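You operate a simulated robot arm through the tools that you are given. There is no shell and no other tool. Be economical: measure what you need, move in short steps, check, and stop when the job is done.

The job below is to be done with a simulated two-armed robot. You get a single attempt, and the scene is never put back.

TASK
Switch the bypass machine off, unlock its vent drawer and take out the air filter for washing.
Fine: off first; lay it on the black table; leave the drawer open and the lock free.

Only the result counts: the job must be done as asked and must still hold three seconds after the hand-in. Knocking over, shifting, dropping, spilling or breaking anything else fails it.

THE ROBOT
Two 7-joint arms with two-finger parallel grippers on one trunk, on a base that drives. Base frame: it is fixed to the floor where the robot stands at the start and does not move with it; the origin is under the middle of the robot, x ahead of it, y to its left, z up. Lengths are in m, angles in degrees, forces in N, time in s.
The left shoulder is at the start at [0.06, 0.144, 0.926], the right one opposite. With the tool pointing down near the work surface each hand reaches from about 0.1 to 0.6 m from the robot's upright axis, wherever it stands, measured 20 degrees to its own side. Places, roughly: drawer lock [0.5, 0, 0.4]; mode knob of the bay machine [-2.6, 1.2, 1]; mode knob of the bypass machine [0.5, 0.1, 1]; mode knob of the pump machine [0.5, -0.8, 1]; mute button of the bypass machine [0.5, 0.3, 1]; mute button of the pump machine [0.5, -0.6, 1]; start button of the bay machine [-2.6, 0.8, 1]; start button of the bypass machine [0.5, 0.5, 1]; start button of the pump machine [0.5, -0.4, 1]; stop button of the bypass machine [0.5, 0.4, 1]; stop button of the pump machine [0.5, -0.5, 1]; top of the black table [0.5, -1.5, 0.8]; vent drawer [0.5, 0.3, 0.4]. Payload 1.57 kg a hand.
Tool frame (each hand has its own): the origin (TCP) lies between the finger pads and is the grasp point; the fingertips stand 0.03 m ahead of it; z points along the fingers, y is the line along which they close. The gripper opens to 0.11 m. The fingers are 0.024 m wide and 0.012 m thick; the gripper's body (0.048 by 0.112 m) begins 0.078 m behind the TCP.
Orientation is that of the tool frame in the base frame, as a unit quaternion [w, x, y, z]. With the fingers straight down and closing along the base's y, the tool's x points along the base's -x, its y along +y and its z along -z.

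THE INTERFACE
- The arms move only by the tool jog_arm. It takes "left_plan", "right_plan" or both (then of equal length, played together; a hand with none holds still); each is text: rows parted by semicolons, each of 7 numbers parted by spaces: the shift along the tool's x, y, z in units of 20 mm (1.0 is 20 mm), then the turn, a rotation vector about the tool's x, y, z in units of 4 degrees (1.0 is 4 degrees), then the gripper command, from -1 (fully open) to 1 (shut), values between in proportion. In form: dx dy dz ax ay az gripper; .... A call has 1 to 12 rows; each row shifts and turns the commanded pose from where the row before left it, along the tool's axes as they then stand. A call with a number of a shift or a turn outside -1 to 1 is refused whole. A row lasts 0.2 s, in which the tool goes at most 0.05 m and 8.6 degrees; a call with a longer step from one row to the next is refused whole, and so is a gripper value outside its range. A pose out of reach is approached as far as the arm can. The call stops where the force on the tool passes 40 N (or 10 N more than at its start, if that is more) or the arm is blocked; 0.2 s more then pass. Each finger travels about 0.045 m/s and halts on what it meets, pressing with about 21 N; the grip force reading is that of the motor and also rises with nothing between the fingers. The clock runs only during rows and for 0.2 s after the last one: add rows that do not move to give the fingers time. It gives the time, the measured TCP pose, the force on the tool (base axes), the opening and the grip force at its end, in the units of the frame above (readings bear some noise), with the torque about the TCP (base axes, N m) and any sound that the robot's microphone picked up.
- Cameras (640 x 400 px; columns grow to the right, rows downward): "scene" is now at [0.0297, 0.0349, 1.5252]; the picture's right is [0.52, -0.85, 0.00], its down [-0.71, -0.44, -0.55] and it looks along [0.47, 0.29, -0.84] (base axes); focal length 294 px, centre (320, 200). "left" rides on the left gripper at [0.07, -0.016, -0.141] in its tool frame; the picture's right is [0.23, 0.97, 0.00], its down [-0.86, 0.20, -0.48] and it looks along [-0.47, 0.11, 0.88] (tool axes); focal length 222 px, centre (320, 200). "right" rides on the right gripper at [0.07, 0.016, -0.141] in its tool frame; the picture's right is [-0.23, 0.97, 0.00], its down [-0.86, -0.20, -0.48] and it looks along [-0.47, -0.11, 0.88] (tool axes); focal length 222 px, centre (320, 200). There is no depth. A picture from a camera that has moved, and an enlarged one, comes with that camera's place and axes in the base frame and with its lens.
- camera(camera): a new picture of that camera. No time passes.
- raise_lower(by): slides the trunk up (or, below 0, down) by that many m; the arms and the scene camera ride with it, the base frame stays. It gives what a move gives, with no picture.
- steer(legs): drives the robot by 1 to 6 legs, each [ahead, left, turn to the left] in m, m and degrees, along the robot's own axes; the way and the turn of a leg run together, so that a leg with both is an arc; at most 1.5 m and 180 degrees a leg. The arms and the cameras ride along, it lands a little off, and it stops where it bumps. It gives what a move gives.
- head_to(pan, tilt): turns the head with the scene camera to pan (to the left, within 86 degrees either way) and tilt (down, from -29 to 69), counted from straight ahead of the robot. It gives what a move gives.
- zoom(camera, box): a new picture of the part [left, top, right, bottom] of that camera's present view, enlarged. No time passes.
- finish_job(): hands the job in; it is judged then, once.

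Go step by step. Nothing tells you exact positions but the pictures and the camera data: compare them with the known pose of the tool, close in by small moves and look again before you grip or let go. The budget is 120 turns and 88 pictures, counting those below and the enlarged ones. Unless the task says otherwise, let go and move clear before handing in.

The tools are called by a JSON object that holds its "op" and its "data". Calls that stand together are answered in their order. jog_arm: Moves the arms, as the interface text tells. Its arguments: {"type":"object","properties":{"left_plan":{"type":"string"},"right_plan":{"type":"string"}},"required":[]} The other tools are called the same way: raise_lower (by) slides the trunk up or down; steer (legs) drives the base; head_to (pan, tilt) turns the head that bears the scene camera; camera (camera) takes a picture; zoom (camera, box) takes an enlarged picture of a part of a camera's view; finish_job () hands the job in.

At the start:

```text
time: 0.0
left_eef_pos: [0.4901, 0.3924, 0.9999]
left_tcp_rot: [0.0, 0.0, 1.0, 0.0]
left_ft_force: [0.5, 0.1, -0.6]
left_wrist_torque: [-0.01, -0.01, 0.02]
left_width: 0.1101
left_gripper_force: 0.0
right_eef_pos: [0.3902, 0.01, 1.001]
right_tcp_rot: [0.0, 0.0, 1.0, 0.001]
right_ft_force: [-0.1, 0.6, -0.7]
right_wrist_torque: [-0.03, -0.02, 0.02]
right_width: 0.1101
right_gripper_force: 0.2
trunk travel left (down, up): [-0.525, 0.065]
robot x, y, heading: [-0.0031, 0.0013, 0.1]
head pan, tilt: [31.6, 56.7]
```

scene: 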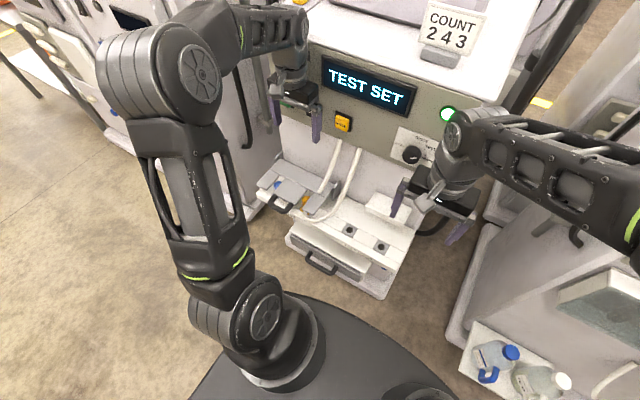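
right: 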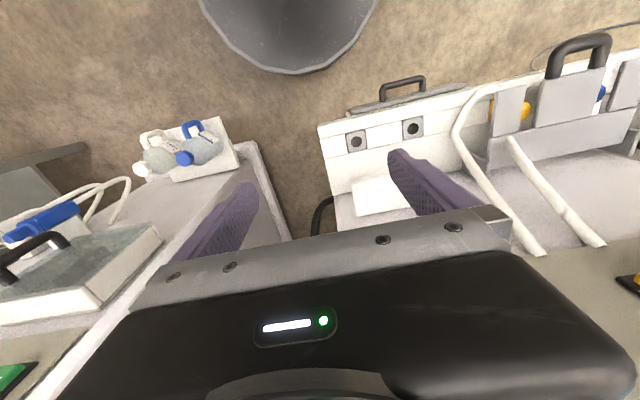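
left: 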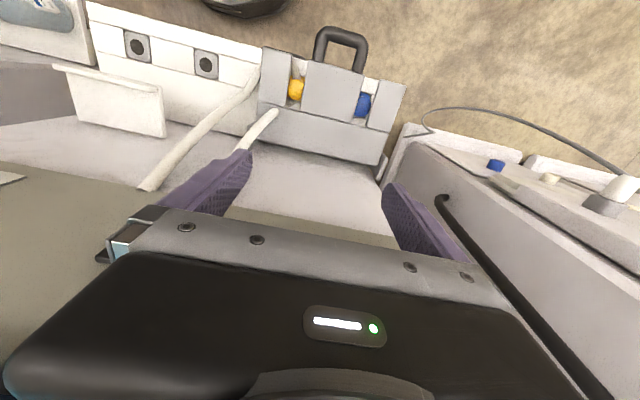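

The bypass machine is ahead with a display, a mute button, a knob and a lamp; my arms hide part of the panel. I'll look from a flatter angle first.

{"op": "head_to", "data": {"pan": 10, "tilt": 45}}

{"op": "camera", "data": {"camera": "scene"}}

{"op": "head_to", "data": {"pan": -60, "tilt": 40}}

{"op": "camera", "data": {"camera": "scene"}}

```text
time: 0.8
left_eef_pos: [0.4889, 0.3919, 0.9997]
left_tcp_rot: [0.0, 0.001, 1.0, 0.0]
left_ft_force: [0.1, -0.1, 0.2]
left_wrist_torque: [0.04, -0.01, 0.01]
left_width: 0.1105
left_gripper_force: 0.0
right_eef_pos: [0.3908, 0.0102, 1.0008]
right_tcp_rot: [0.0, 0.0, 1.0, 0.001]
right_ft_force: [0.8, 0.5, -0.9]
right_wrist_torque: [0.01, -0.02, 0.01]
right_width: 0.1101
right_gripper_force: 0.0
trunk travel left (down, up): [-0.525, 0.065]
robot x, y, heading: [0.0054, 0.0039, -0.1]
head pan, tilt: [10.0, 45.0]
```

```text
84 pictures are left
camera scene: at [0.0499, 0.0122, 1.5407], right [0.17, -0.98, 0.0], down [-0.7, -0.12, -0.71], along [0.7, 0.12, -0.71], focal length 294 px, centre (320, 200)
```

scene: 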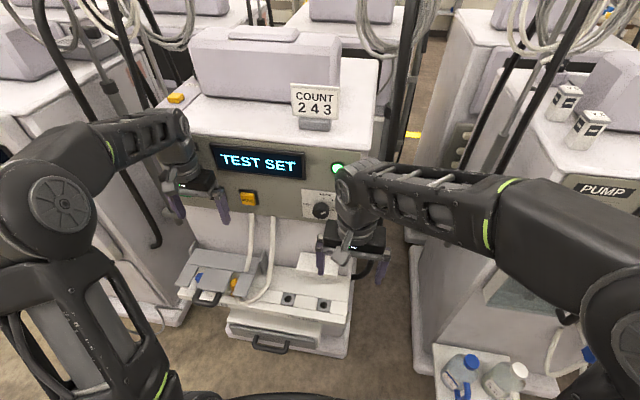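

```text
time: 2.3
left_eef_pos: [0.4888, 0.3921, 1.0002]
left_tcp_rot: [0.0, 0.0, 1.0, 0.0]
left_ft_force: [0.4, -0.2, 0.0]
left_wrist_torque: [0.0, -0.02, 0.02]
left_width: 0.1097
left_gripper_force: 0.0
right_eef_pos: [0.3903, 0.0104, 1.0003]
right_tcp_rot: [-0.001, 0.0, 1.0, 0.001]
right_ft_force: [-0.8, 0.2, -0.2]
right_wrist_torque: [-0.01, 0.02, 0.0]
right_width: 0.1099
right_gripper_force: 0.1
trunk travel left (down, up): [-0.525, 0.065]
robot x, y, heading: [0.0006, 0.0001, -0.1]
head pan, tilt: [-60.0, 40.0]
```

```text
83 pictures are left
camera scene: at [0.0124, -0.0756, 1.548], right [-0.87, -0.5, 0.0], down [-0.32, 0.56, -0.77], along [0.38, -0.66, -0.64], focal length 294 px, centre (320, 200)
```

scene: 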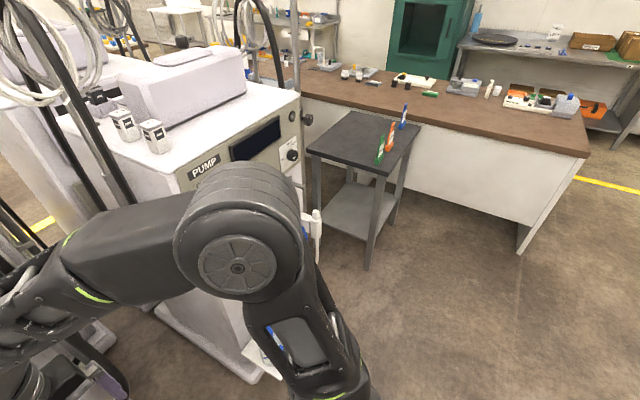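

The black table is at right past the pump machine, with markers on it. I'll pull both hands back and look at the panel unobstructed.

{"op": "jog_arm", "data": {"left_plan": "1 1 0 0 0 0 -1;1 1 0 0 0 0 -1;1 1 0 0 0 0 -1;1 1 0 0 0 0 -1;1 1 0 0 0 0 -1;1 1 0 0 0 0 -1;1 1 0 0 0 0 -1;1 0 0 0 0 0 -1", "right_plan": "0.5 -1 0 0 0 0 -1;0.5 -1 0 0 0 0 -1;0.5 -1 0 0 0 0 -1;0.5 -1 0 0 0 0 -1;0.5 -1 0 0 0 0 -1;0.5 -1 0 0 0 0 -1;0.5 -1 0 0 0 0 -1;0 -1 0 0 0 0 -1"}}

{"op": "head_to", "data": {"pan": 15, "tilt": 45}}

{"op": "camera", "data": {"camera": "scene"}}

```text
time: 4.1
left_eef_pos: [0.3282, 0.5313, 0.9996]
left_tcp_rot: [0.001, 0.001, 1.0, 0.0]
left_ft_force: [0.1, -0.2, 0.2]
left_wrist_torque: [0.0, -0.02, 0.01]
left_width: 0.1102
left_gripper_force: 0.0
right_eef_pos: [0.3177, -0.1497, 0.9991]
right_tcp_rot: [0.001, 0.0, 1.0, 0.0]
right_ft_force: [0.0, -0.3, 0.8]
right_wrist_torque: [0.0, -0.01, -0.04]
right_width: 0.1099
right_gripper_force: 0.0
trunk travel left (down, up): [-0.525, 0.065]
robot x, y, heading: [-0.0016, 0.003, 0.2]
head pan, tilt: [-60.0, 40.0]
```

```text
time: 5.5
left_eef_pos: [0.3302, 0.5332, 0.9997]
left_tcp_rot: [0.0, 0.0, 1.0, 0.0]
left_ft_force: [0.7, -0.1, 0.3]
left_wrist_torque: [-0.01, 0.02, 0.0]
left_width: 0.1098
left_gripper_force: 0.1
right_eef_pos: [0.3188, -0.15, 0.9993]
right_tcp_rot: [0.0, 0.0, 1.0, 0.001]
right_ft_force: [0.1, 0.0, 0.4]
right_wrist_torque: [0.01, 0.01, 0.04]
right_width: 0.1098
right_gripper_force: 0.0
trunk travel left (down, up): [-0.525, 0.065]
robot x, y, heading: [-0.0005, -0.0001, 0.0]
head pan, tilt: [15.0, 45.0]
```

```text
82 pictures are left
camera scene: at [0.0483, 0.0189, 1.5407], right [0.26, -0.97, 0.0], down [-0.68, -0.18, -0.71], along [0.68, 0.18, -0.71], focal length 294 px, centre (320, 200)
```

scene: 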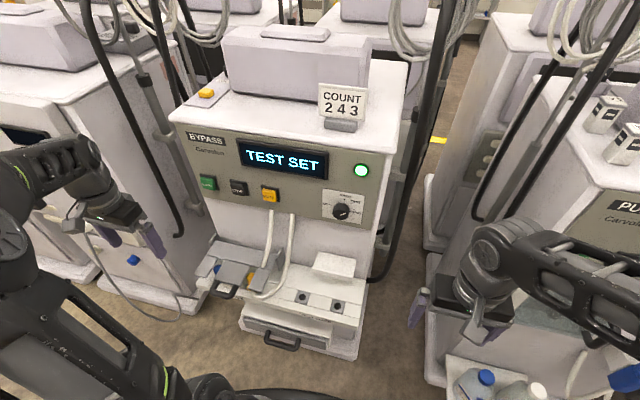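

{"op": "zoom", "data": {"camera": "scene", "box": [170, 120, 390, 257]}}

{"op": "zoom", "data": {"camera": "scene", "box": [180, 220, 390, 351]}}

{"op": "zoom", "data": {"camera": "scene", "box": [300, 180, 390, 236]}}

```text
2.91 times, centred on (280, 188) of scene
camera zoom: at [0.0483, 0.0189, 1.5407], right [0.26, -0.97, 0.0], down [-0.68, -0.18, -0.71], along [0.68, 0.18, -0.71], focal length 855 px, centre (436, 234)
```

zoom: 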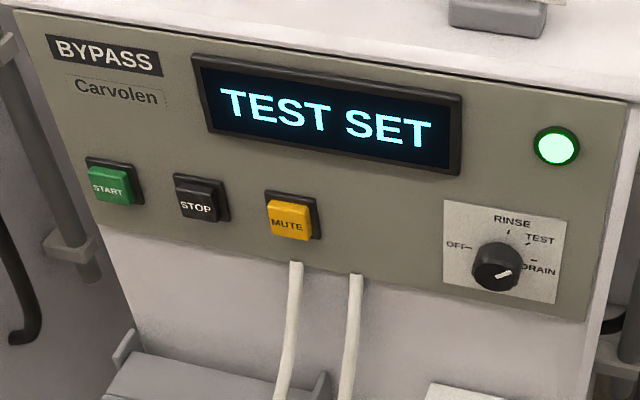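

```text
3.05 times, centred on (285, 286) of scene
camera zoom: at [0.0483, 0.0189, 1.5407], right [0.26, -0.97, 0.0], down [-0.68, -0.18, -0.71], along [0.68, 0.18, -0.71], focal length 895 px, centre (427, -61)
```

zoom: 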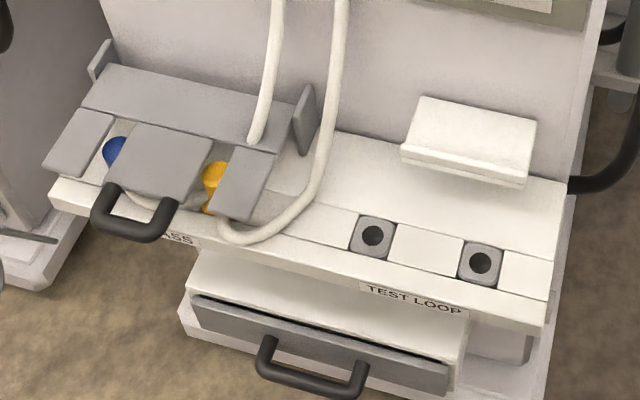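

```text
7.11 times, centred on (345, 208) of scene
camera zoom: at [0.0483, 0.0189, 1.5407], right [0.26, -0.97, 0.0], down [-0.68, -0.18, -0.71], along [0.68, 0.18, -0.71], focal length 2089 px, centre (142, 143)
```

zoom: 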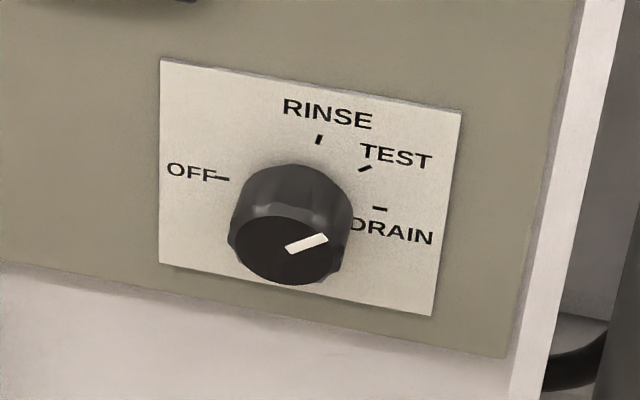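

The knob stands at TEST; OFF lies 135° counter-clockwise from it. I'll back the base up 0.2 m for room and turn the right hand to point ahead.

{"op": "steer", "data": {"legs": [[-0.2, 0, 0]]}}

{"op": "jog_arm", "data": {"right_plan": "-1 0.5 0 0 -1 0 -1;-1 0.5 0 0 -1 0 -1;-1 0.5 0 0 -1 0 -1;-1 0.5 0 0 -1 0 -1;-1 0.5 0 0 -1 0 -1;-1 0.5 0 0 -1 0 -1;-0.6 0.5 0.8 0 -1 0 -1;-0.4 0.5 0.8 0 -1 0 -1;0 0.5 0.5 0 -1 0 -1;0 0.5 0 0 -1 0 -1;0 0.5 0 0 -1 0 -1;0 0.5 0 0 -1 0 -1"}}

```text
time: 7.1
left_eef_pos: [0.1255, 0.534, 1.0005]
left_tcp_rot: [0.002, 0.0, 1.0, 0.001]
left_ft_force: [-0.5, 0.2, 0.2]
left_wrist_torque: [0.01, -0.03, 0.03]
left_width: 0.11
left_gripper_force: 0.0
right_eef_pos: [0.1155, -0.1496, 0.999]
right_tcp_rot: [0.001, -0.001, 1.0, 0.001]
right_ft_force: [0.2, -0.9, 0.1]
right_wrist_torque: [0.01, -0.01, 0.01]
right_width: 0.1101
right_gripper_force: 0.1
trunk travel left (down, up): [-0.525, 0.065]
robot x, y, heading: [-0.1989, 0.0004, 0.5]
head pan, tilt: [15.0, 45.0]
```

```text
time: 9.7
left_eef_pos: [0.1268, 0.5324, 0.9994]
left_tcp_rot: [0.0, 0.0, 1.0, -0.001]
left_ft_force: [0.5, 0.9, -0.6]
left_wrist_torque: [0.02, 0.02, -0.02]
left_width: 0.1101
left_gripper_force: 0.0
right_eef_pos: [0.272, -0.03, 0.9924]
right_tcp_rot: [0.408, 0.0, 0.913, 0.0]
right_ft_force: [0.1, 0.2, -0.3]
right_wrist_torque: [0.02, 0.01, 0.04]
right_width: 0.1101
right_gripper_force: 0.0
trunk travel left (down, up): [-0.525, 0.065]
robot x, y, heading: [-0.2017, 0.002, -0.2]
head pan, tilt: [15.0, 45.0]
```

Pitch is 48° done. Finishing the pitch to horizontal, moving toward the knob line.

{"op": "jog_arm", "data": {"right_plan": "0 0.5 0 0 -1 0 -1;0 0.5 0 0 -1 0 -1;0 0.5 0 0 -1 0 -1;0 0.5 0 0 -1 0 -1;0 0.5 0 0 -1 0 -1;0 0.5 0 0 -1 0 -1;0 0.5 0 0 -1 0 -1;0 0.5 0 0 -1 0 -1;0 0.5 0 0 -1 0 -1;0 0.5 0 0 -1 0 -1;0 0.5 0 0 -0.5 0 -1"}}

{"op": "camera", "data": {"camera": "scene"}}

{"op": "camera", "data": {"camera": "right"}}

```text
time: 12.1
left_eef_pos: [0.1261, 0.534, 0.9992]
left_tcp_rot: [0.0, 0.0, 1.0, 0.0]
left_ft_force: [-0.1, 0.2, 0.5]
left_wrist_torque: [0.0, 0.01, 0.02]
left_width: 0.1103
left_gripper_force: 0.1
right_eef_pos: [0.271, 0.0794, 0.9906]
right_tcp_rot: [0.708, 0.0, 0.707, 0.001]
right_ft_force: [-0.1, 0.1, 0.6]
right_wrist_torque: [-0.02, 0.02, 0.02]
right_width: 0.1098
right_gripper_force: 0.1
trunk travel left (down, up): [-0.525, 0.065]
robot x, y, heading: [-0.2013, 0.0001, -0.0]
head pan, tilt: [15.0, 45.0]
```

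```text
78 pictures are left
camera scene: at [-0.1546, 0.0193, 1.5408], right [0.26, -0.97, 0.0], down [-0.68, -0.18, -0.71], along [0.68, 0.18, -0.71], focal length 294 px, centre (320, 200)
```

scene: 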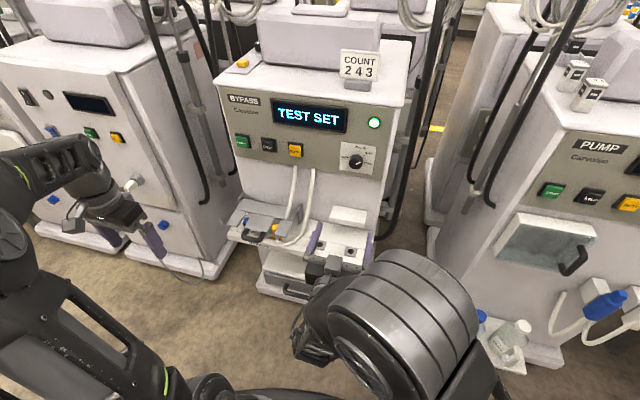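

```text
77 pictures are left
camera right: at [0.1298, 0.0949, 0.9224], right [0.0, 0.97, 0.23], down [-0.48, -0.2, 0.85], along [0.88, -0.11, 0.47], focal length 222 px, centre (320, 200)
```

right: 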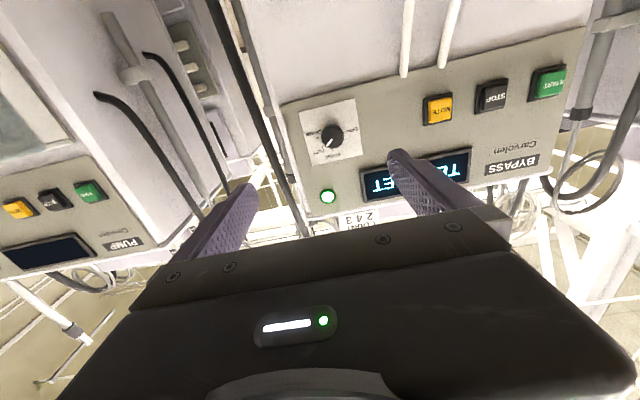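

The knob triangulates to about [0.52, 0.092, 1.013]. I align the hand on it, roll +67° so the −135° turn lies in the middle of the wrist range, and advance part way.

{"op": "jog_arm", "data": {"right_plan": "-1 0.65 0 0 0 0 -1;0 0 0.6 0 0 1 -1;0 0 0.6 0 0 1 -1;0 0 0.6 0 0 1 -1;0 0 0.6 0 0 1 -1;0 0 0.6 0 0 1 -1;0 0 0.6 0 0 1 -1;0 0 0.6 0 0 1 -1;0 0 0.6 0 0 1 -1;0 0 0.6 0 0 1 -1;0 0 0.6 0 0 1 -1;0 0 0 0 0 1 -1"}}

{"op": "jog_arm", "data": {"right_plan": "0 0 0 0 0 1 -1;0 0 0 0 0 1 -1;0 0 0 0 0 1 -1;0 0 0 0 0 1 -1;0 0 0 0 0 1 -1;0 0 0 0 0 0.75 -1"}}

{"op": "camera", "data": {"camera": "right"}}

{"op": "camera", "data": {"camera": "scene"}}

```text
time: 14.7
left_eef_pos: [0.1262, 0.5326, 0.9996]
left_tcp_rot: [0.0, 0.0, 1.0, 0.0]
left_ft_force: [-0.5, -0.4, 0.4]
left_wrist_torque: [0.01, -0.02, -0.01]
left_width: 0.1102
left_gripper_force: 0.0
right_eef_pos: [0.4376, 0.1156, 1.0578]
right_tcp_rot: [0.653, 0.265, 0.658, 0.266]
right_ft_force: [-0.3, 0.7, -0.3]
right_wrist_torque: [-0.01, -0.01, 0.0]
right_width: 0.1099
right_gripper_force: 0.1
right hand out of reach, approached as far as the arm can: row 5, 6, 7, 8, 9, 10, 11, 12
trunk travel left (down, up): [-0.525, 0.065]
robot x, y, heading: [-0.2034, -0.0007, -0.0]
head pan, tilt: [15.0, 45.0]
```

```text
time: 16.1
left_eef_pos: [0.1268, 0.5323, 0.9986]
left_tcp_rot: [0.0, 0.0, 1.0, 0.0]
left_ft_force: [-0.6, -0.9, -0.4]
left_wrist_torque: [0.03, 0.01, 0.0]
left_width: 0.1104
left_gripper_force: 0.0
right_eef_pos: [0.4854, 0.1188, 1.0844]
right_tcp_rot: [0.588, 0.392, 0.592, 0.388]
right_ft_force: [-0.2, -0.1, 0.4]
right_wrist_torque: [0.01, 0.05, -0.03]
right_width: 0.11
right_gripper_force: 0.1
right hand out of reach, approached as far as the arm can: row 1, 2, 3, 4, 5, 6
trunk travel left (down, up): [-0.525, 0.065]
robot x, y, heading: [-0.2019, -0.0006, 0.0]
head pan, tilt: [15.0, 45.0]
```

```text
76 pictures are left
camera right: at [0.3444, 0.1882, 1.0736], right [0.01, 0.17, 0.98], down [-0.48, -0.87, 0.15], along [0.88, -0.47, 0.08], focal length 222 px, centre (320, 200)
```

right: 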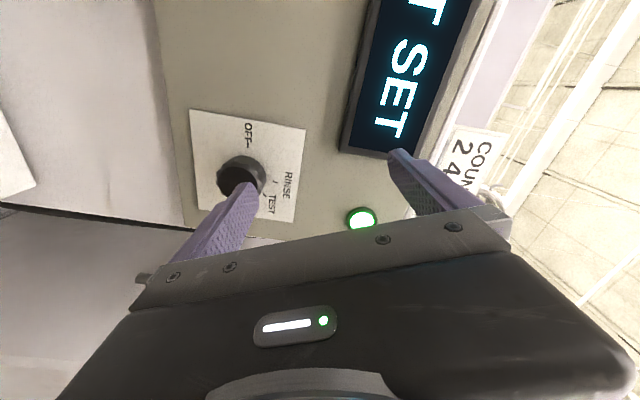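

```text
75 pictures are left
camera scene: at [-0.1544, 0.0191, 1.5408], right [0.26, -0.97, 0.0], down [-0.68, -0.18, -0.71], along [0.68, 0.18, -0.71], focal length 294 px, centre (320, 200)
```

scene: 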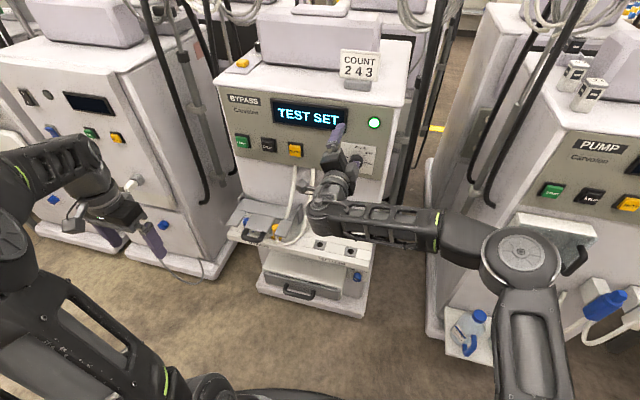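

The roll is reached but the position drifted forward and up (the near pose was out of reach). I send a null row to see where the command now sits.

{"op": "jog_arm", "data": {"right_plan": "0 0 0 0 0 0 -1"}}

```text
time: 16.5
left_eef_pos: [0.1265, 0.5323, 0.9987]
left_tcp_rot: [0.0, 0.0, 1.0, 0.0]
left_ft_force: [-0.5, 0.1, 0.7]
left_wrist_torque: [0.0, 0.01, -0.02]
left_width: 0.11
left_gripper_force: 0.0
right_eef_pos: [0.4853, 0.1185, 1.0838]
right_tcp_rot: [0.587, 0.39, 0.593, 0.389]
right_ft_force: [0.0, -0.2, 0.3]
right_wrist_torque: [-0.06, 0.0, 0.0]
right_width: 0.11
right_gripper_force: 0.0
trunk travel left (down, up): [-0.525, 0.065]
robot x, y, heading: [-0.2018, 0.0026, 0.0]
head pan, tilt: [15.0, 45.0]
```

Command restarts at the measured pose, good. Knob front now at ≈[0.53, 0.093, 1.016]; I back off 2 cm, shift along the closing line onto it, and look.

{"op": "jog_arm", "data": {"right_plan": "0 0 -1 0 0 0 -1;0.1 -0.9 0 0 0 0 -1;0 -0.9 0 0 0 0 -1;0 -0.9 0 0 0 0 -1;0 -0.9 0 0 0 0 -1"}}

{"op": "camera", "data": {"camera": "right"}}

```text
time: 17.7
left_eef_pos: [0.1268, 0.5328, 0.9999]
left_tcp_rot: [0.0, -0.001, 1.0, 0.0]
left_ft_force: [-0.2, 0.6, -0.4]
left_wrist_torque: [0.0, 0.01, 0.01]
left_width: 0.1104
left_gripper_force: 0.0
right_eef_pos: [0.4866, 0.1096, 1.0793]
right_tcp_rot: [0.587, 0.392, 0.595, 0.385]
right_ft_force: [-0.4, 0.4, 0.4]
right_wrist_torque: [-0.01, -0.04, -0.01]
right_width: 0.11
right_gripper_force: 0.0
right hand out of reach, approached as far as the arm can: row 1, 2, 3, 4, 5
trunk travel left (down, up): [-0.525, 0.065]
robot x, y, heading: [-0.2043, -0.0008, -0.1]
head pan, tilt: [15.0, 45.0]
```

```text
74 pictures are left
camera right: at [0.3458, 0.1799, 1.0691], right [0.02, 0.18, 0.98], down [-0.48, -0.86, 0.16], along [0.88, -0.47, 0.07], focal length 222 px, centre (320, 200)
```

right: 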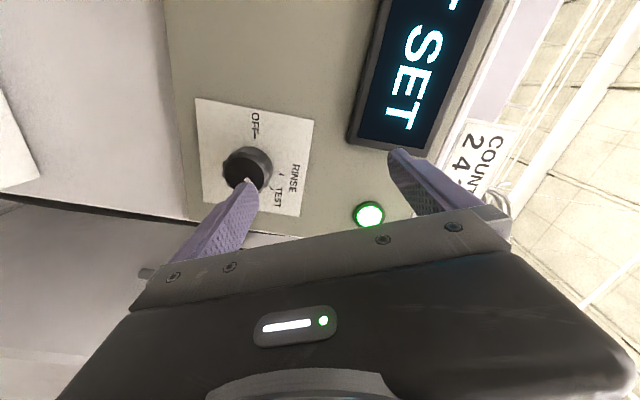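

Positive roll is what the wrist can't do here. I'll back off and roll negative to see how far it goes freely; I can regrip if needed.

{"op": "jog_arm", "data": {"right_plan": "0 0 -1 0 0 -1 -1;0 0 -1 0 0 -1 -1;0 0 -1 0 0 -1 -1;0 0 -1 0 0 -1 -1;0 0 -0.5 0 0 -1 -1;0 0 0 0 0 -1 -1;0 0 0 0 0 -1 -1;0 0 0 0 0 -1 -1;0 0 0 0 0 -1 -1;0 0 0 0 0 -1 -1;0 0 0 0 0 -1 -1;0 0 0 0 0 -1 -1"}}

{"op": "jog_arm", "data": {"right_plan": "0 0 0 0 0 -1 -1;0 0 0 0 0 -1 -1;0 0 0 0 0 -1 -1;0 0 0 0 0 -1 -1;0 0 0 0 0 -1 -1;0 0 0 0 0 -1 -1;0 0 0 0 0 -1 -1;0 0 0 0 0 -1 -1;0 0 0 0 0 -1 -1;0 0 0 0 0 -1 -1;0 0 0 0 0 -1 -1;0 0 0 0 0 -1 -1"}}

```text
time: 20.3
left_eef_pos: [0.1264, 0.5336, 0.9995]
left_tcp_rot: [0.001, 0.001, 1.0, -0.001]
left_ft_force: [0.0, -0.3, 0.6]
left_wrist_torque: [0.02, 0.0, 0.02]
left_width: 0.1101
left_gripper_force: 0.0
right_eef_pos: [0.4297, 0.1104, 1.0946]
right_tcp_rot: [0.697, 0.116, 0.697, 0.117]
right_ft_force: [0.1, -0.1, 0.4]
right_wrist_torque: [-0.04, 0.0, 0.01]
right_width: 0.1099
right_gripper_force: 0.0
right hand out of reach, approached as far as the arm can: row 1, 2, 3, 4
trunk travel left (down, up): [-0.525, 0.065]
robot x, y, heading: [-0.2029, -0.0018, -0.0]
head pan, tilt: [15.0, 45.0]
```

```text
time: 22.9
left_eef_pos: [0.1269, 0.532, 0.9997]
left_tcp_rot: [0.0, 0.0, 1.0, 0.0]
left_ft_force: [0.5, 0.4, -0.6]
left_wrist_torque: [0.02, -0.02, -0.02]
left_width: 0.1101
left_gripper_force: 0.1
right_eef_pos: [0.4302, 0.1086, 1.0933]
right_tcp_rot: [0.685, -0.176, 0.685, -0.177]
right_ft_force: [0.6, 0.2, 0.1]
right_wrist_torque: [-0.03, 0.0, 0.03]
right_width: 0.1101
right_gripper_force: 0.1
trunk travel left (down, up): [-0.525, 0.065]
robot x, y, heading: [-0.2061, 0.0024, 0.3]
head pan, tilt: [15.0, 45.0]
```

Negative roll works. I align to the knob axis at this roll and then test rolling further in free air.

{"op": "jog_arm", "data": {"right_plan": "0.94 0.3 0 0 0 0 -1;0.94 0.3 0 0 0 0 -1;0.94 0.3 0 0 0 0 -1;0.94 0.3 0 0 0 0 -1"}}

{"op": "jog_arm", "data": {"right_plan": "0 0 0 0 0 -1 -1;0 0 0 0 0 -1 -1;0 0 0 0 0 -1 -1;0 0 0 0 0 -1 -1;0 0 0 0 0 -1 -1;0 0 0 0 0 -1 -1;0 0 0 0 0 -1 -1;0 0 0 0 0 -1 -1;0 0 0 0 0 -1 -1;0 0 0 0 0 -1 -1;0 0 0 0 0 -1 -1;0 0 0 0 0 -1 -1"}}

{"op": "jog_arm", "data": {"right_plan": "0 0 0 0 0 -1 -1;0 0 0 0 0 -1 -1;0 0 0 0 0 -1 -1;0 0 0 0 0 -1 -1;0 0 0 0 0 -1 -1;0 0 0 0 0 -1 -1;0 0 0 0 0 -1 -1;0 0 0 0 0 -1 -1;0 0 0 0 0 -1 -1;0 0 0 0 0 -1 -1;0 0 0 0 0 -1 -1;0 0 0 0 0 -1 -1"}}

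{"op": "camera", "data": {"camera": "right"}}

```text
time: 23.9
left_eef_pos: [0.1264, 0.5336, 0.9989]
left_tcp_rot: [0.0, 0.001, 1.0, -0.001]
left_ft_force: [1.2, -0.4, -0.1]
left_wrist_torque: [0.0, 0.02, -0.01]
left_width: 0.1099
left_gripper_force: 0.0
right_eef_pos: [0.4275, 0.0935, 1.0177]
right_tcp_rot: [0.685, -0.178, 0.684, -0.176]
right_ft_force: [-0.1, -1.0, 0.1]
right_wrist_torque: [0.0, -0.01, 0.0]
right_width: 0.1099
right_gripper_force: 0.1
trunk travel left (down, up): [-0.525, 0.065]
robot x, y, heading: [-0.2021, -0.0006, 0.1]
head pan, tilt: [15.0, 45.0]
```

```text
time: 26.5
left_eef_pos: [0.1267, 0.532, 0.9992]
left_tcp_rot: [0.0, -0.001, 1.0, 0.001]
left_ft_force: [0.4, -0.9, -0.1]
left_wrist_torque: [0.03, -0.03, 0.02]
left_width: 0.11
left_gripper_force: 0.0
right_eef_pos: [0.4284, 0.0945, 1.0174]
right_tcp_rot: [0.553, -0.441, 0.553, -0.44]
right_ft_force: [-0.3, -0.3, 0.2]
right_wrist_torque: [0.03, -0.02, -0.03]
right_width: 0.1102
right_gripper_force: 0.0
trunk travel left (down, up): [-0.525, 0.065]
robot x, y, heading: [-0.2031, 0.001, 0.5]
head pan, tilt: [15.0, 45.0]
```

```text
time: 29.1
left_eef_pos: [0.126, 0.5335, 0.9989]
left_tcp_rot: [0.0, 0.0, 1.0, 0.0]
left_ft_force: [1.1, -0.6, -0.7]
left_wrist_torque: [-0.03, -0.02, -0.01]
left_width: 0.1098
left_gripper_force: 0.2
right_eef_pos: [0.4285, 0.094, 1.017]
right_tcp_rot: [-0.327, 0.627, -0.326, 0.627]
right_ft_force: [0.3, 0.1, -0.7]
right_wrist_torque: [0.04, 0.01, 0.03]
right_width: 0.1099
right_gripper_force: 0.1
trunk travel left (down, up): [-0.525, 0.065]
robot x, y, heading: [-0.2007, 0.0012, 0.1]
head pan, tilt: [15.0, 45.0]
```

```text
73 pictures are left
camera right: at [0.2881, 0.0267, 1.0445], right [0.0, -0.37, -0.93], down [-0.48, 0.81, -0.33], along [0.88, 0.44, -0.18], focal length 222 px, centre (320, 200)
```

right: 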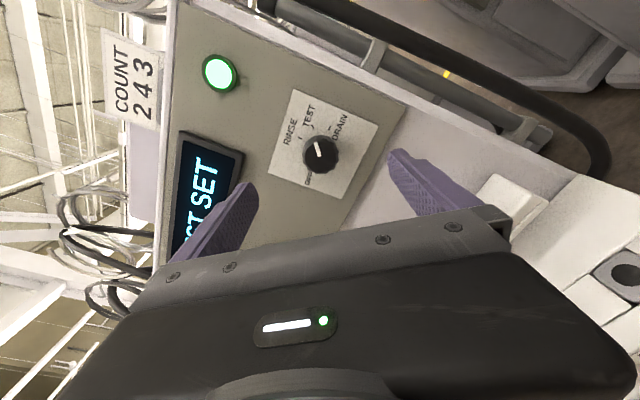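

Rolling to −125° stays on axis, and this view confirms the knob at y 0.094, z 1.017. I return to about +10° roll, which gives the full 135° of travel.

{"op": "jog_arm", "data": {"right_plan": "0 0 0 0 0 1 -1;0 0 0 0 0 1 -1;0 0 0 0 0 1 -1;0 0 0 0 0 1 -1;0 0 0 0 0 1 -1;0 0 0 0 0 1 -1;0 0 0 0 0 1 -1;0 0 0 0 0 1 -1;0 0 0 0 0 1 -1;0 0 0 0 0 1 -1;0 0 0 0 0 1 -1;0 0 0 0 0 1 -1"}}

{"op": "jog_arm", "data": {"right_plan": "0 0 0 0 0 1 -1;0 0 0 0 0 1 -1;0 0 0 0 0 1 -1;0 0 0 0 0 1 -1;0 0 0 0 0 1 -1;0 0 0 0 0 1 -1;0 0 0 0 0 1 -1;0 0 0 0 0 1 -1;0 0 0 0 0 1 -1;0 0 0 0 0 1 -1;0 0 0 0 0 1 -1;0 0 0 0 0 1 -1"}}

{"op": "jog_arm", "data": {"right_plan": "0 0 0 0 0 1 -1;0 0 0 0 0 1 -1;0 0 0 0 0 1 -1;0 0 0 0 0 1 -1;0 0 0 0 0 1 -1;0 0 0 0 0 1 -1;0 0 0 0 0 1 -1;0 0 0 0 0 1 -1;0 0 0 0 0 1 -1;0 0 0 0 0 0.8 -1"}}

{"op": "jog_arm", "data": {"right_plan": "0 0 1 0 0 0 -1;0 0 1 0 0 0 -1;0 0 0.5 0 0 0 -1"}}

{"op": "camera", "data": {"camera": "right"}}

```text
time: 31.7
left_eef_pos: [0.1261, 0.5328, 0.9995]
left_tcp_rot: [0.001, 0.0, 1.0, 0.0]
left_ft_force: [-0.4, -0.1, 0.2]
left_wrist_torque: [-0.02, 0.01, -0.01]
left_width: 0.1101
left_gripper_force: 0.1
right_eef_pos: [0.4299, 0.0945, 1.0174]
right_tcp_rot: [0.554, -0.44, 0.554, -0.439]
right_ft_force: [-0.3, 0.6, 1.1]
right_wrist_torque: [0.04, -0.01, 0.0]
right_width: 0.11
right_gripper_force: 0.2
trunk travel left (down, up): [-0.525, 0.065]
robot x, y, heading: [-0.2035, 0.0018, -0.0]
head pan, tilt: [15.0, 45.0]
```

```text
time: 34.3
left_eef_pos: [0.1262, 0.5325, 0.9992]
left_tcp_rot: [0.0, 0.0, 1.0, -0.001]
left_ft_force: [0.0, -0.4, -0.5]
left_wrist_torque: [0.0, -0.01, -0.02]
left_width: 0.1098
left_gripper_force: 0.0
right_eef_pos: [0.4287, 0.0927, 1.0164]
right_tcp_rot: [0.685, -0.177, 0.684, -0.177]
right_ft_force: [1.0, 0.2, 0.6]
right_wrist_torque: [0.03, 0.0, 0.01]
right_width: 0.1101
right_gripper_force: 0.1
trunk travel left (down, up): [-0.525, 0.065]
robot x, y, heading: [-0.2029, 0.0022, 0.2]
head pan, tilt: [15.0, 45.0]
```

```text
time: 36.5
left_eef_pos: [0.1257, 0.5323, 0.9998]
left_tcp_rot: [0.0, 0.001, 1.0, -0.001]
left_ft_force: [-0.4, -0.1, -0.5]
left_wrist_torque: [-0.04, -0.03, -0.02]
left_width: 0.11
left_gripper_force: 0.1
right_eef_pos: [0.4292, 0.0933, 1.017]
right_tcp_rot: [0.704, 0.063, 0.704, 0.064]
right_ft_force: [0.6, 0.0, 0.2]
right_wrist_torque: [0.03, -0.01, 0.03]
right_width: 0.11
right_gripper_force: 0.1
trunk travel left (down, up): [-0.525, 0.065]
robot x, y, heading: [-0.2023, -0.0022, -0.1]
head pan, tilt: [15.0, 45.0]
```

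```text
time: 37.3
left_eef_pos: [0.1271, 0.5327, 0.9996]
left_tcp_rot: [0.0, 0.0, 1.0, 0.0]
left_ft_force: [0.1, 0.3, -0.5]
left_wrist_torque: [0.04, 0.0, -0.03]
left_width: 0.11
left_gripper_force: 0.1
right_eef_pos: [0.4796, 0.0932, 1.0173]
right_tcp_rot: [0.704, 0.063, 0.705, 0.062]
right_ft_force: [0.3, 0.5, -0.7]
right_wrist_torque: [0.01, -0.01, -0.01]
right_width: 0.1102
right_gripper_force: 0.0
trunk travel left (down, up): [-0.525, 0.065]
robot x, y, heading: [-0.2025, 0.0021, 0.1]
head pan, tilt: [15.0, 45.0]
```

```text
72 pictures are left
camera right: at [0.3391, 0.1213, 0.9527], right [0.0, 0.92, 0.4], down [-0.48, -0.35, 0.81], along [0.88, -0.19, 0.44], focal length 222 px, centre (320, 200)
```

right: 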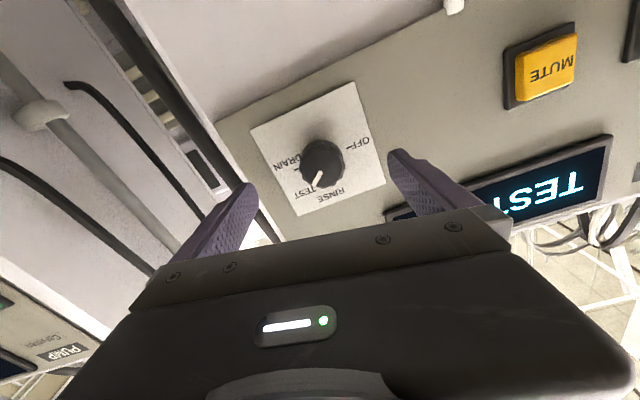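

Aligned. I narrow the fingers somewhat and advance in small steps around the knob.

{"op": "jog_arm", "data": {"right_plan": "0 0 0 0 0 0 -0.3;0 0 0 0 0 0 -0.3;0 0 0 0 0 0 -0.3;0 0 0.5 0 0 0 -0.3;0 0 0.5 0 0 0 -0.3;0 0 0.5 0 0 0 -0.3"}}

{"op": "camera", "data": {"camera": "right"}}

```text
time: 38.7
left_eef_pos: [0.1257, 0.5332, 0.9979]
left_tcp_rot: [0.0, 0.0, 1.0, 0.0]
left_ft_force: [0.3, 0.5, -0.1]
left_wrist_torque: [-0.01, 0.04, 0.01]
left_width: 0.1101
left_gripper_force: 0.1
right_eef_pos: [0.5091, 0.0931, 1.0178]
right_tcp_rot: [0.704, 0.063, 0.704, 0.064]
right_ft_force: [-0.2, 0.5, 0.5]
right_wrist_torque: [0.01, -0.01, -0.02]
right_width: 0.0713
right_gripper_force: 0.1
trunk travel left (down, up): [-0.525, 0.065]
robot x, y, heading: [-0.2056, -0.0, -0.0]
head pan, tilt: [15.0, 45.0]
```

```text
71 pictures are left
camera right: at [0.369, 0.1212, 0.9527], right [0.0, 0.92, 0.4], down [-0.48, -0.35, 0.81], along [0.88, -0.19, 0.44], focal length 222 px, centre (320, 200)
```

right: 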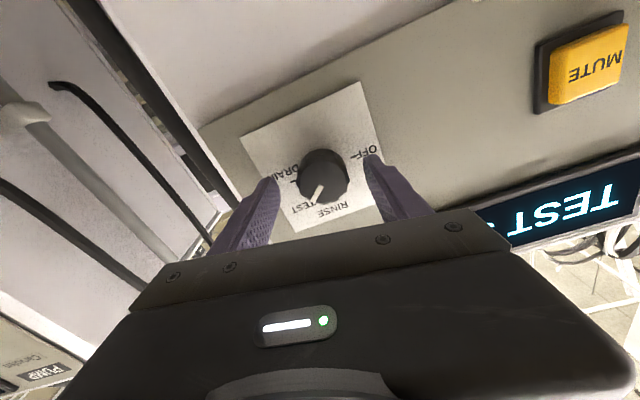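

The knob is between the fingers, its front about 6 mm behind the tips. I advance 15 mm more and close.

{"op": "jog_arm", "data": {"right_plan": "0 0 0.4 0 0 0 -0.3;0 0 0.4 0 0 0 -0.3;0 0 0 0 0 0 1;0 0 0 0 0 0 1;0 0 0 0 0 0 1;0 0 0 0 0 0 1"}}

{"op": "camera", "data": {"camera": "right"}}

```text
time: 39.5
left_eef_pos: [0.1236, 0.531, 1.0005]
left_tcp_rot: [0.0, 0.0, 1.0, 0.0]
left_ft_force: [0.5, 0.7, -0.5]
left_wrist_torque: [-0.04, 0.02, 0.02]
left_width: 0.1102
left_gripper_force: 0.1
right_eef_pos: [0.5204, 0.0941, 1.0162]
right_tcp_rot: [0.702, 0.064, 0.706, 0.063]
right_ft_force: [-50.6, -12.8, 2.7]
right_wrist_torque: [0.24, -0.79, 0.92]
right_width: 0.0566
right_gripper_force: 7.7
trunk travel left (down, up): [-0.525, 0.065]
robot x, y, heading: [-0.2062, 0.001, 0.1]
head pan, tilt: [15.0, 45.0]
stopped in row 3 (right hand): the force on the tool passed its limit (the readings are from after the stop); the commanded pose is now the measured one
```

```text
70 pictures are left
camera right: at [0.3785, 0.1207, 0.9516], right [0.0, 0.92, 0.4], down [-0.47, -0.35, 0.81], along [0.88, -0.19, 0.43], focal length 222 px, centre (320, 200)
```

right: 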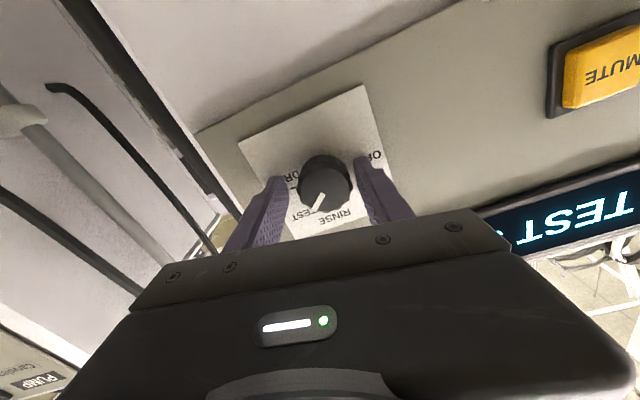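

The tips touched the panel (x≈0.55). I back off 4 mm and close on the knob.

{"op": "jog_arm", "data": {"right_plan": "0 0 -0.25 0 0 0 -0.1;0 0 0 0 0 0 0.2;0 0 0 0 0 0 0.3;0 0 0 0 0 0 1;0 0 0 0 0 0 1;0 0 0 0 0 0 1"}}

```text
time: 40.9
left_eef_pos: [0.1256, 0.5347, 0.9982]
left_tcp_rot: [0.0, -0.001, 1.0, -0.001]
left_ft_force: [0.0, 0.1, 0.0]
left_wrist_torque: [-0.02, -0.03, 0.0]
left_width: 0.1099
left_gripper_force: 0.1
right_eef_pos: [0.5182, 0.0968, 1.0148]
right_tcp_rot: [0.702, 0.061, 0.707, 0.063]
right_ft_force: [4.4, 8.9, 3.1]
right_wrist_torque: [0.01, 0.53, 0.08]
right_width: 0.0388
right_gripper_force: 40.1
trunk travel left (down, up): [-0.525, 0.065]
robot x, y, heading: [-0.2042, -0.0017, 0.0]
head pan, tilt: [15.0, 45.0]
```

Gripped at 39 mm. I ease sideways slightly and turn the first 45°.

{"op": "jog_arm", "data": {"right_plan": "0 0.15 0 0 0 -1 1;0 0 0 0 0 -1 1;0 0 0 0 0 -1 1;0 0 0 0 0 -1 1;0 0 0 0 0 -1 1;0 0 0 0 0 -1 1;0 0 0 0 0 -1 1;0 0 0 0 0 -1 1;0 0 0 0 0 -1 1;0 0 0 0 0 -1 1;0 0 0 0 0 -1 1"}}

{"op": "camera", "data": {"camera": "right"}}

```text
time: 43.3
left_eef_pos: [0.1259, 0.5329, 0.9988]
left_tcp_rot: [0.0, 0.0, 1.0, 0.001]
left_ft_force: [-0.4, 1.1, 0.5]
left_wrist_torque: [-0.01, 0.0, -0.02]
left_width: 0.1104
left_gripper_force: 0.0
right_eef_pos: [0.5173, 0.0968, 1.0148]
right_tcp_rot: [0.674, -0.207, 0.679, -0.205]
right_ft_force: [5.0, -0.4, 3.6]
right_wrist_torque: [0.04, -0.62, -0.36]
right_width: 0.0391
right_gripper_force: 44.9
trunk travel left (down, up): [-0.525, 0.065]
robot x, y, heading: [-0.2024, -0.0003, 0.1]
head pan, tilt: [15.0, 45.0]
```

```text
69 pictures are left
camera right: at [0.3773, 0.0708, 0.9503], right [0.0, 0.94, -0.35], down [-0.47, 0.31, 0.83], along [0.88, 0.17, 0.44], focal length 222 px, centre (320, 200)
```

right: 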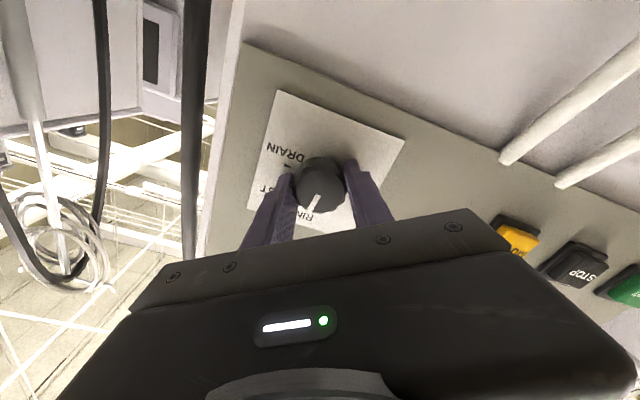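

The knob follows and now points to RINSE. I continue toward OFF.

{"op": "jog_arm", "data": {"right_plan": "0 0 0 0 0 -1 1;0 0 0 0 0 -1 1;0 0 0 0 0 -1 1;0 0 0 0 0 -1 1;0 0 0 0 0 -1 1;0 0 0 0 0 -1 1;0 0 0 0 0 -1 1;0 0 0 0 0 -1 1;0 0 0 0 0 -1 1;0 0 0 0 0 -1 1;0 0 0 0 0 -1 1;0 0 0 0 0 -1 1"}}

{"op": "jog_arm", "data": {"right_plan": "0 0 0 0 0 -1 1;0 0 0 0 0 -1 1;0 0 0 0 0 -1 1;0 0 0 0 0 -1 1;0 0 0 0 0 -1 1;0 0 0 0 0 -1 1;0 0 0 0 0 -1 1;0 0 0 0 0 -1 1;0 0 0 0 0 -1 1;0 0 0 0 0 -1 1;0 0 0 0 0 -0.8 1"}}

{"op": "camera", "data": {"camera": "right"}}

```text
time: 45.9
left_eef_pos: [0.1257, 0.5334, 0.9996]
left_tcp_rot: [0.0, 0.0, 1.0, 0.0]
left_ft_force: [0.0, 0.0, 0.5]
left_wrist_torque: [-0.02, 0.0, 0.04]
left_width: 0.1099
left_gripper_force: 0.2
right_eef_pos: [0.5178, 0.0969, 1.0138]
right_tcp_rot: [0.533, -0.465, 0.535, -0.462]
right_ft_force: [5.9, -0.3, 6.8]
right_wrist_torque: [0.02, -0.65, -0.55]
right_width: 0.0386
right_gripper_force: 44.2
trunk travel left (down, up): [-0.525, 0.065]
robot x, y, heading: [-0.202, -0.0017, 0.1]
head pan, tilt: [15.0, 45.0]
```

```text
time: 48.3
left_eef_pos: [0.1256, 0.5327, 0.9992]
left_tcp_rot: [0.001, 0.0, 1.0, 0.0]
left_ft_force: [-0.2, 0.0, -0.9]
left_wrist_torque: [-0.02, 0.01, 0.0]
left_width: 0.1102
left_gripper_force: 0.1
right_eef_pos: [0.5172, 0.0969, 1.0157]
right_tcp_rot: [-0.327, 0.629, -0.325, 0.626]
right_ft_force: [0.9, 1.7, 8.6]
right_wrist_torque: [0.0, -0.48, -0.15]
right_width: 0.0387
right_gripper_force: 44.8
trunk travel left (down, up): [-0.525, 0.065]
robot x, y, heading: [-0.207, -0.0, -0.1]
head pan, tilt: [15.0, 45.0]
```

```text
68 pictures are left
camera right: at [0.3778, 0.0293, 1.0435], right [0.0, -0.37, -0.93], down [-0.48, 0.81, -0.33], along [0.88, 0.45, -0.18], focal length 222 px, centre (320, 200)
```

right: 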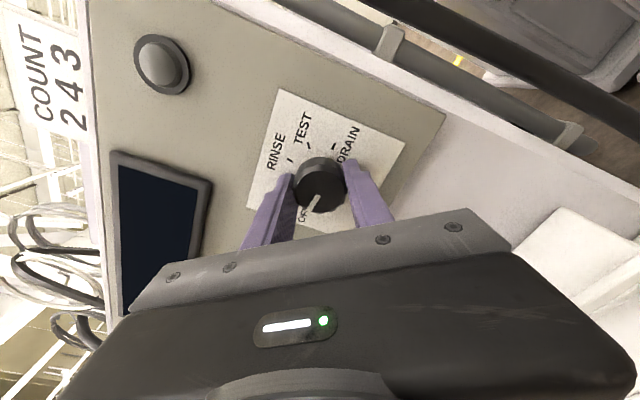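

The display and lamp are dark: the machine is off. I release, back off and check.

{"op": "jog_arm", "data": {"right_plan": "0 0 0 0 0 0 -0.3;0 0 0 0 0 0 -0.3;0 0 0 0 0 0 -0.3;0 0 -1 0 0 0 -0.3;0 0 -1 0 0 0 -0.3;0 0 -1 0 0 0 -0.3;0 0 -1 0 0 0 -0.3;0 0 -1 0 0 0 -0.3;0 0 -1 0 0 0 -0.3;0 0 -1 0 0 0 -0.3"}}

{"op": "camera", "data": {"camera": "right"}}

{"op": "camera", "data": {"camera": "scene"}}

```text
time: 50.5
left_eef_pos: [0.1265, 0.532, 0.9987]
left_tcp_rot: [0.0, -0.001, 1.0, 0.0]
left_ft_force: [0.4, 0.4, -0.1]
left_wrist_torque: [-0.01, -0.01, -0.01]
left_width: 0.11
left_gripper_force: 0.0
right_eef_pos: [0.3775, 0.0968, 1.0153]
right_tcp_rot: [-0.326, 0.629, -0.328, 0.625]
right_ft_force: [-0.7, -0.4, 1.1]
right_wrist_torque: [0.01, -0.01, 0.02]
right_width: 0.0715
right_gripper_force: 0.2
trunk travel left (down, up): [-0.525, 0.065]
robot x, y, heading: [-0.2047, -0.0024, -0.1]
head pan, tilt: [15.0, 45.0]
```

```text
67 pictures are left
camera right: at [0.2365, 0.0285, 1.0445], right [-0.01, -0.37, -0.93], down [-0.48, 0.81, -0.32], along [0.88, 0.45, -0.18], focal length 222 px, centre (320, 200)
```

right: 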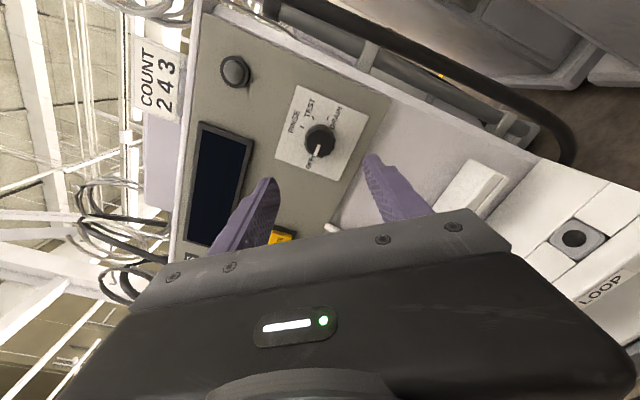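

```text
66 pictures are left
camera scene: at [-0.1556, 0.019, 1.5408], right [0.26, -0.97, 0.0], down [-0.68, -0.18, -0.71], along [0.68, 0.18, -0.71], focal length 294 px, centre (320, 200)
```

scene: 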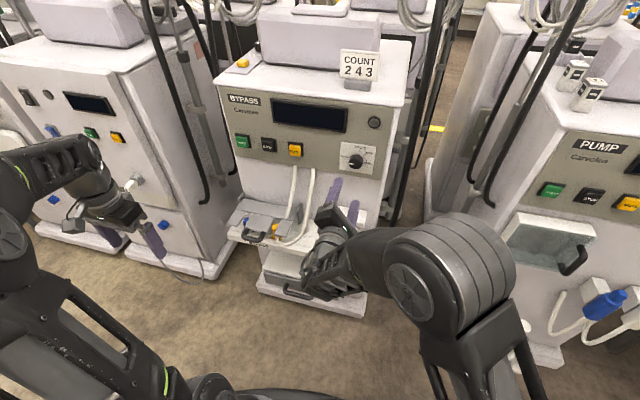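

Machine off, knob at OFF. Next I drive back, move the right hand aside and lower the trunk to inspect the drawer and its lock.

{"op": "steer", "data": {"legs": [[-0.3, 0, 0]]}}

{"op": "raise_lower", "data": {"by": -0.45}}

{"op": "head_to", "data": {"pan": 12, "tilt": 38}}

{"op": "camera", "data": {"camera": "scene"}}

```text
time: 52.5
left_eef_pos: [-0.1673, 0.5322, 0.9987]
left_tcp_rot: [-0.001, -0.002, 1.0, 0.001]
left_ft_force: [-0.2, -0.7, 1.3]
left_wrist_torque: [0.04, -0.03, -0.02]
left_width: 0.1099
left_gripper_force: 0.0
right_eef_pos: [0.0848, 0.0981, 1.0158]
right_tcp_rot: [-0.327, 0.63, -0.326, 0.625]
right_ft_force: [0.6, -0.5, -1.0]
right_wrist_torque: [0.0, 0.03, 0.01]
right_width: 0.0718
right_gripper_force: 0.0
trunk travel left (down, up): [-0.525, 0.065]
robot x, y, heading: [-0.4941, 0.0049, 0.1]
head pan, tilt: [15.0, 45.0]
```

```text
refused: -0.45 is not a number from -0.4 to 0.4
```

```text
time: 53.2
left_eef_pos: [-0.1661, 0.5312, 0.9991]
left_tcp_rot: [0.0, -0.002, 1.0, 0.0]
left_ft_force: [0.6, -0.6, -1.0]
left_wrist_torque: [0.01, -0.01, -0.03]
left_width: 0.1101
left_gripper_force: 0.0
right_eef_pos: [0.0867, 0.0982, 1.015]
right_tcp_rot: [-0.326, 0.63, -0.327, 0.624]
right_ft_force: [0.2, -1.0, -0.4]
right_wrist_torque: [0.04, -0.01, 0.0]
right_width: 0.0716
right_gripper_force: 0.1
trunk travel left (down, up): [-0.525, 0.065]
robot x, y, heading: [-0.4959, -0.0016, 0.5]
head pan, tilt: [12.0, 38.0]
```

```text
65 pictures are left
camera scene: at [-0.4403, 0.0154, 1.5509], right [0.21, -0.98, 0.0], down [-0.6, -0.13, -0.79], along [0.77, 0.17, -0.62], focal length 294 px, centre (320, 200)
```

scene: 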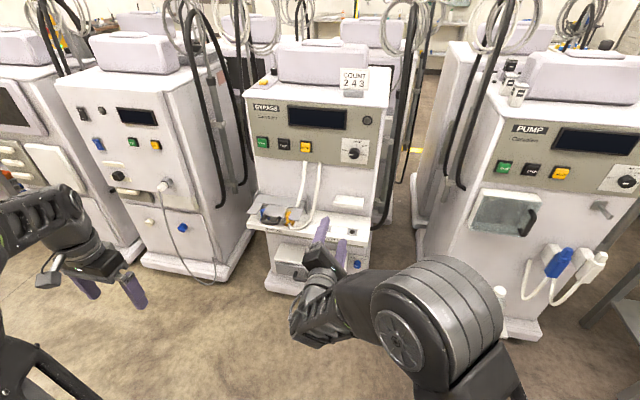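

{"op": "raise_lower", "data": {"by": -0.4}}

{"op": "jog_arm", "data": {"right_plan": "1 -1 0 0 0 1 -1;1 -1 0 0 0 1 -1;1 -1 0 0 0 1 -1;1 0 0 0 0 1 -1;1 0 0 0 0 1 -1;1 0 0 0 0 1 -1;0 0 0 0 0 1 -1;0 0 0 0 0 1 -1;0 0 0 0 0 1 -1;0 0 0 0 0 1 -1;0 0 0 0 0 1 -1;0 0 0 0 0 1 -1"}}

{"op": "camera", "data": {"camera": "scene"}}

```text
time: 57.0
left_eef_pos: [-0.167, 0.5323, 0.5991]
left_tcp_rot: [0.0, -0.002, 1.0, 0.0]
left_ft_force: [0.6, 0.3, 0.1]
left_wrist_torque: [0.0, -0.01, -0.01]
left_width: 0.1099
left_gripper_force: 0.0
right_eef_pos: [0.0865, 0.0969, 0.6146]
right_tcp_rot: [-0.327, 0.63, -0.327, 0.624]
right_ft_force: [0.6, -0.5, -0.1]
right_wrist_torque: [0.01, 0.01, -0.01]
right_width: 0.0715
right_gripper_force: 0.1
trunk travel left (down, up): [-0.125, 0.465]
robot x, y, heading: [-0.4984, 0.0026, 0.2]
head pan, tilt: [12.0, 38.0]
```

```text
time: 59.6
left_eef_pos: [-0.1665, 0.5324, 0.5998]
left_tcp_rot: [0.0, -0.002, 1.0, 0.001]
left_ft_force: [-0.8, 0.4, -0.4]
left_wrist_torque: [0.05, 0.0, 0.0]
left_width: 0.1104
left_gripper_force: 0.1
right_eef_pos: [0.0871, 0.0198, 0.717]
right_tcp_rot: [0.552, -0.442, 0.555, -0.437]
right_ft_force: [-0.2, -0.5, -0.3]
right_wrist_torque: [-0.02, -0.01, -0.02]
right_width: 0.1097
right_gripper_force: 0.0
trunk travel left (down, up): [-0.125, 0.465]
robot x, y, heading: [-0.4929, -0.0018, 0.1]
head pan, tilt: [12.0, 38.0]
```

```text
64 pictures are left
camera scene: at [-0.4404, 0.0153, 1.151], right [0.21, -0.98, 0.0], down [-0.6, -0.13, -0.79], along [0.77, 0.17, -0.62], focal length 294 px, centre (320, 200)
```

scene: 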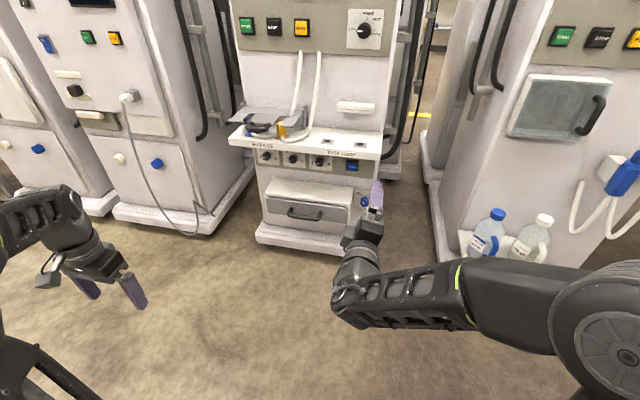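

{"op": "jog_arm", "data": {"right_plan": "1 0 0 0 0 0 -1;1 0 0 0 0 0 -1;1 0 0 0 0 0 -1;1 0 0 0 0 0 -1;1 0 0 0 0 0 -1;1 0 0 0 0 0 -1;1 0 0 0 0 0 -1;1 0 0 0 0 0 -1"}}

{"op": "zoom", "data": {"camera": "scene", "box": [220, 130, 412, 250]}}

```text
time: 61.4
left_eef_pos: [-0.167, 0.533, 0.599]
left_tcp_rot: [0.0, -0.002, 1.0, -0.001]
left_ft_force: [0.6, 0.5, -0.5]
left_wrist_torque: [-0.03, 0.0, -0.01]
left_width: 0.11
left_gripper_force: 0.0
right_eef_pos: [0.0864, -0.1168, 0.6839]
right_tcp_rot: [0.552, -0.442, 0.555, -0.438]
right_ft_force: [0.1, 0.5, -0.7]
right_wrist_torque: [-0.01, -0.01, 0.03]
right_width: 0.1099
right_gripper_force: 0.1
right hand out of reach, approached as far as the arm can: row 8
trunk travel left (down, up): [-0.125, 0.465]
robot x, y, heading: [-0.4936, 0.0039, -0.1]
head pan, tilt: [12.0, 38.0]
```

```text
3.33 times, centred on (316, 190) of scene
camera zoom: at [-0.4404, 0.0153, 1.151], right [0.21, -0.98, 0.0], down [-0.6, -0.13, -0.79], along [0.77, 0.17, -0.62], focal length 979 px, centre (333, 233)
```

zoom: 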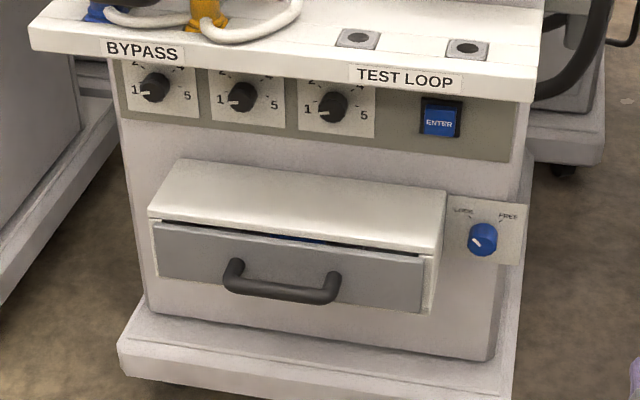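

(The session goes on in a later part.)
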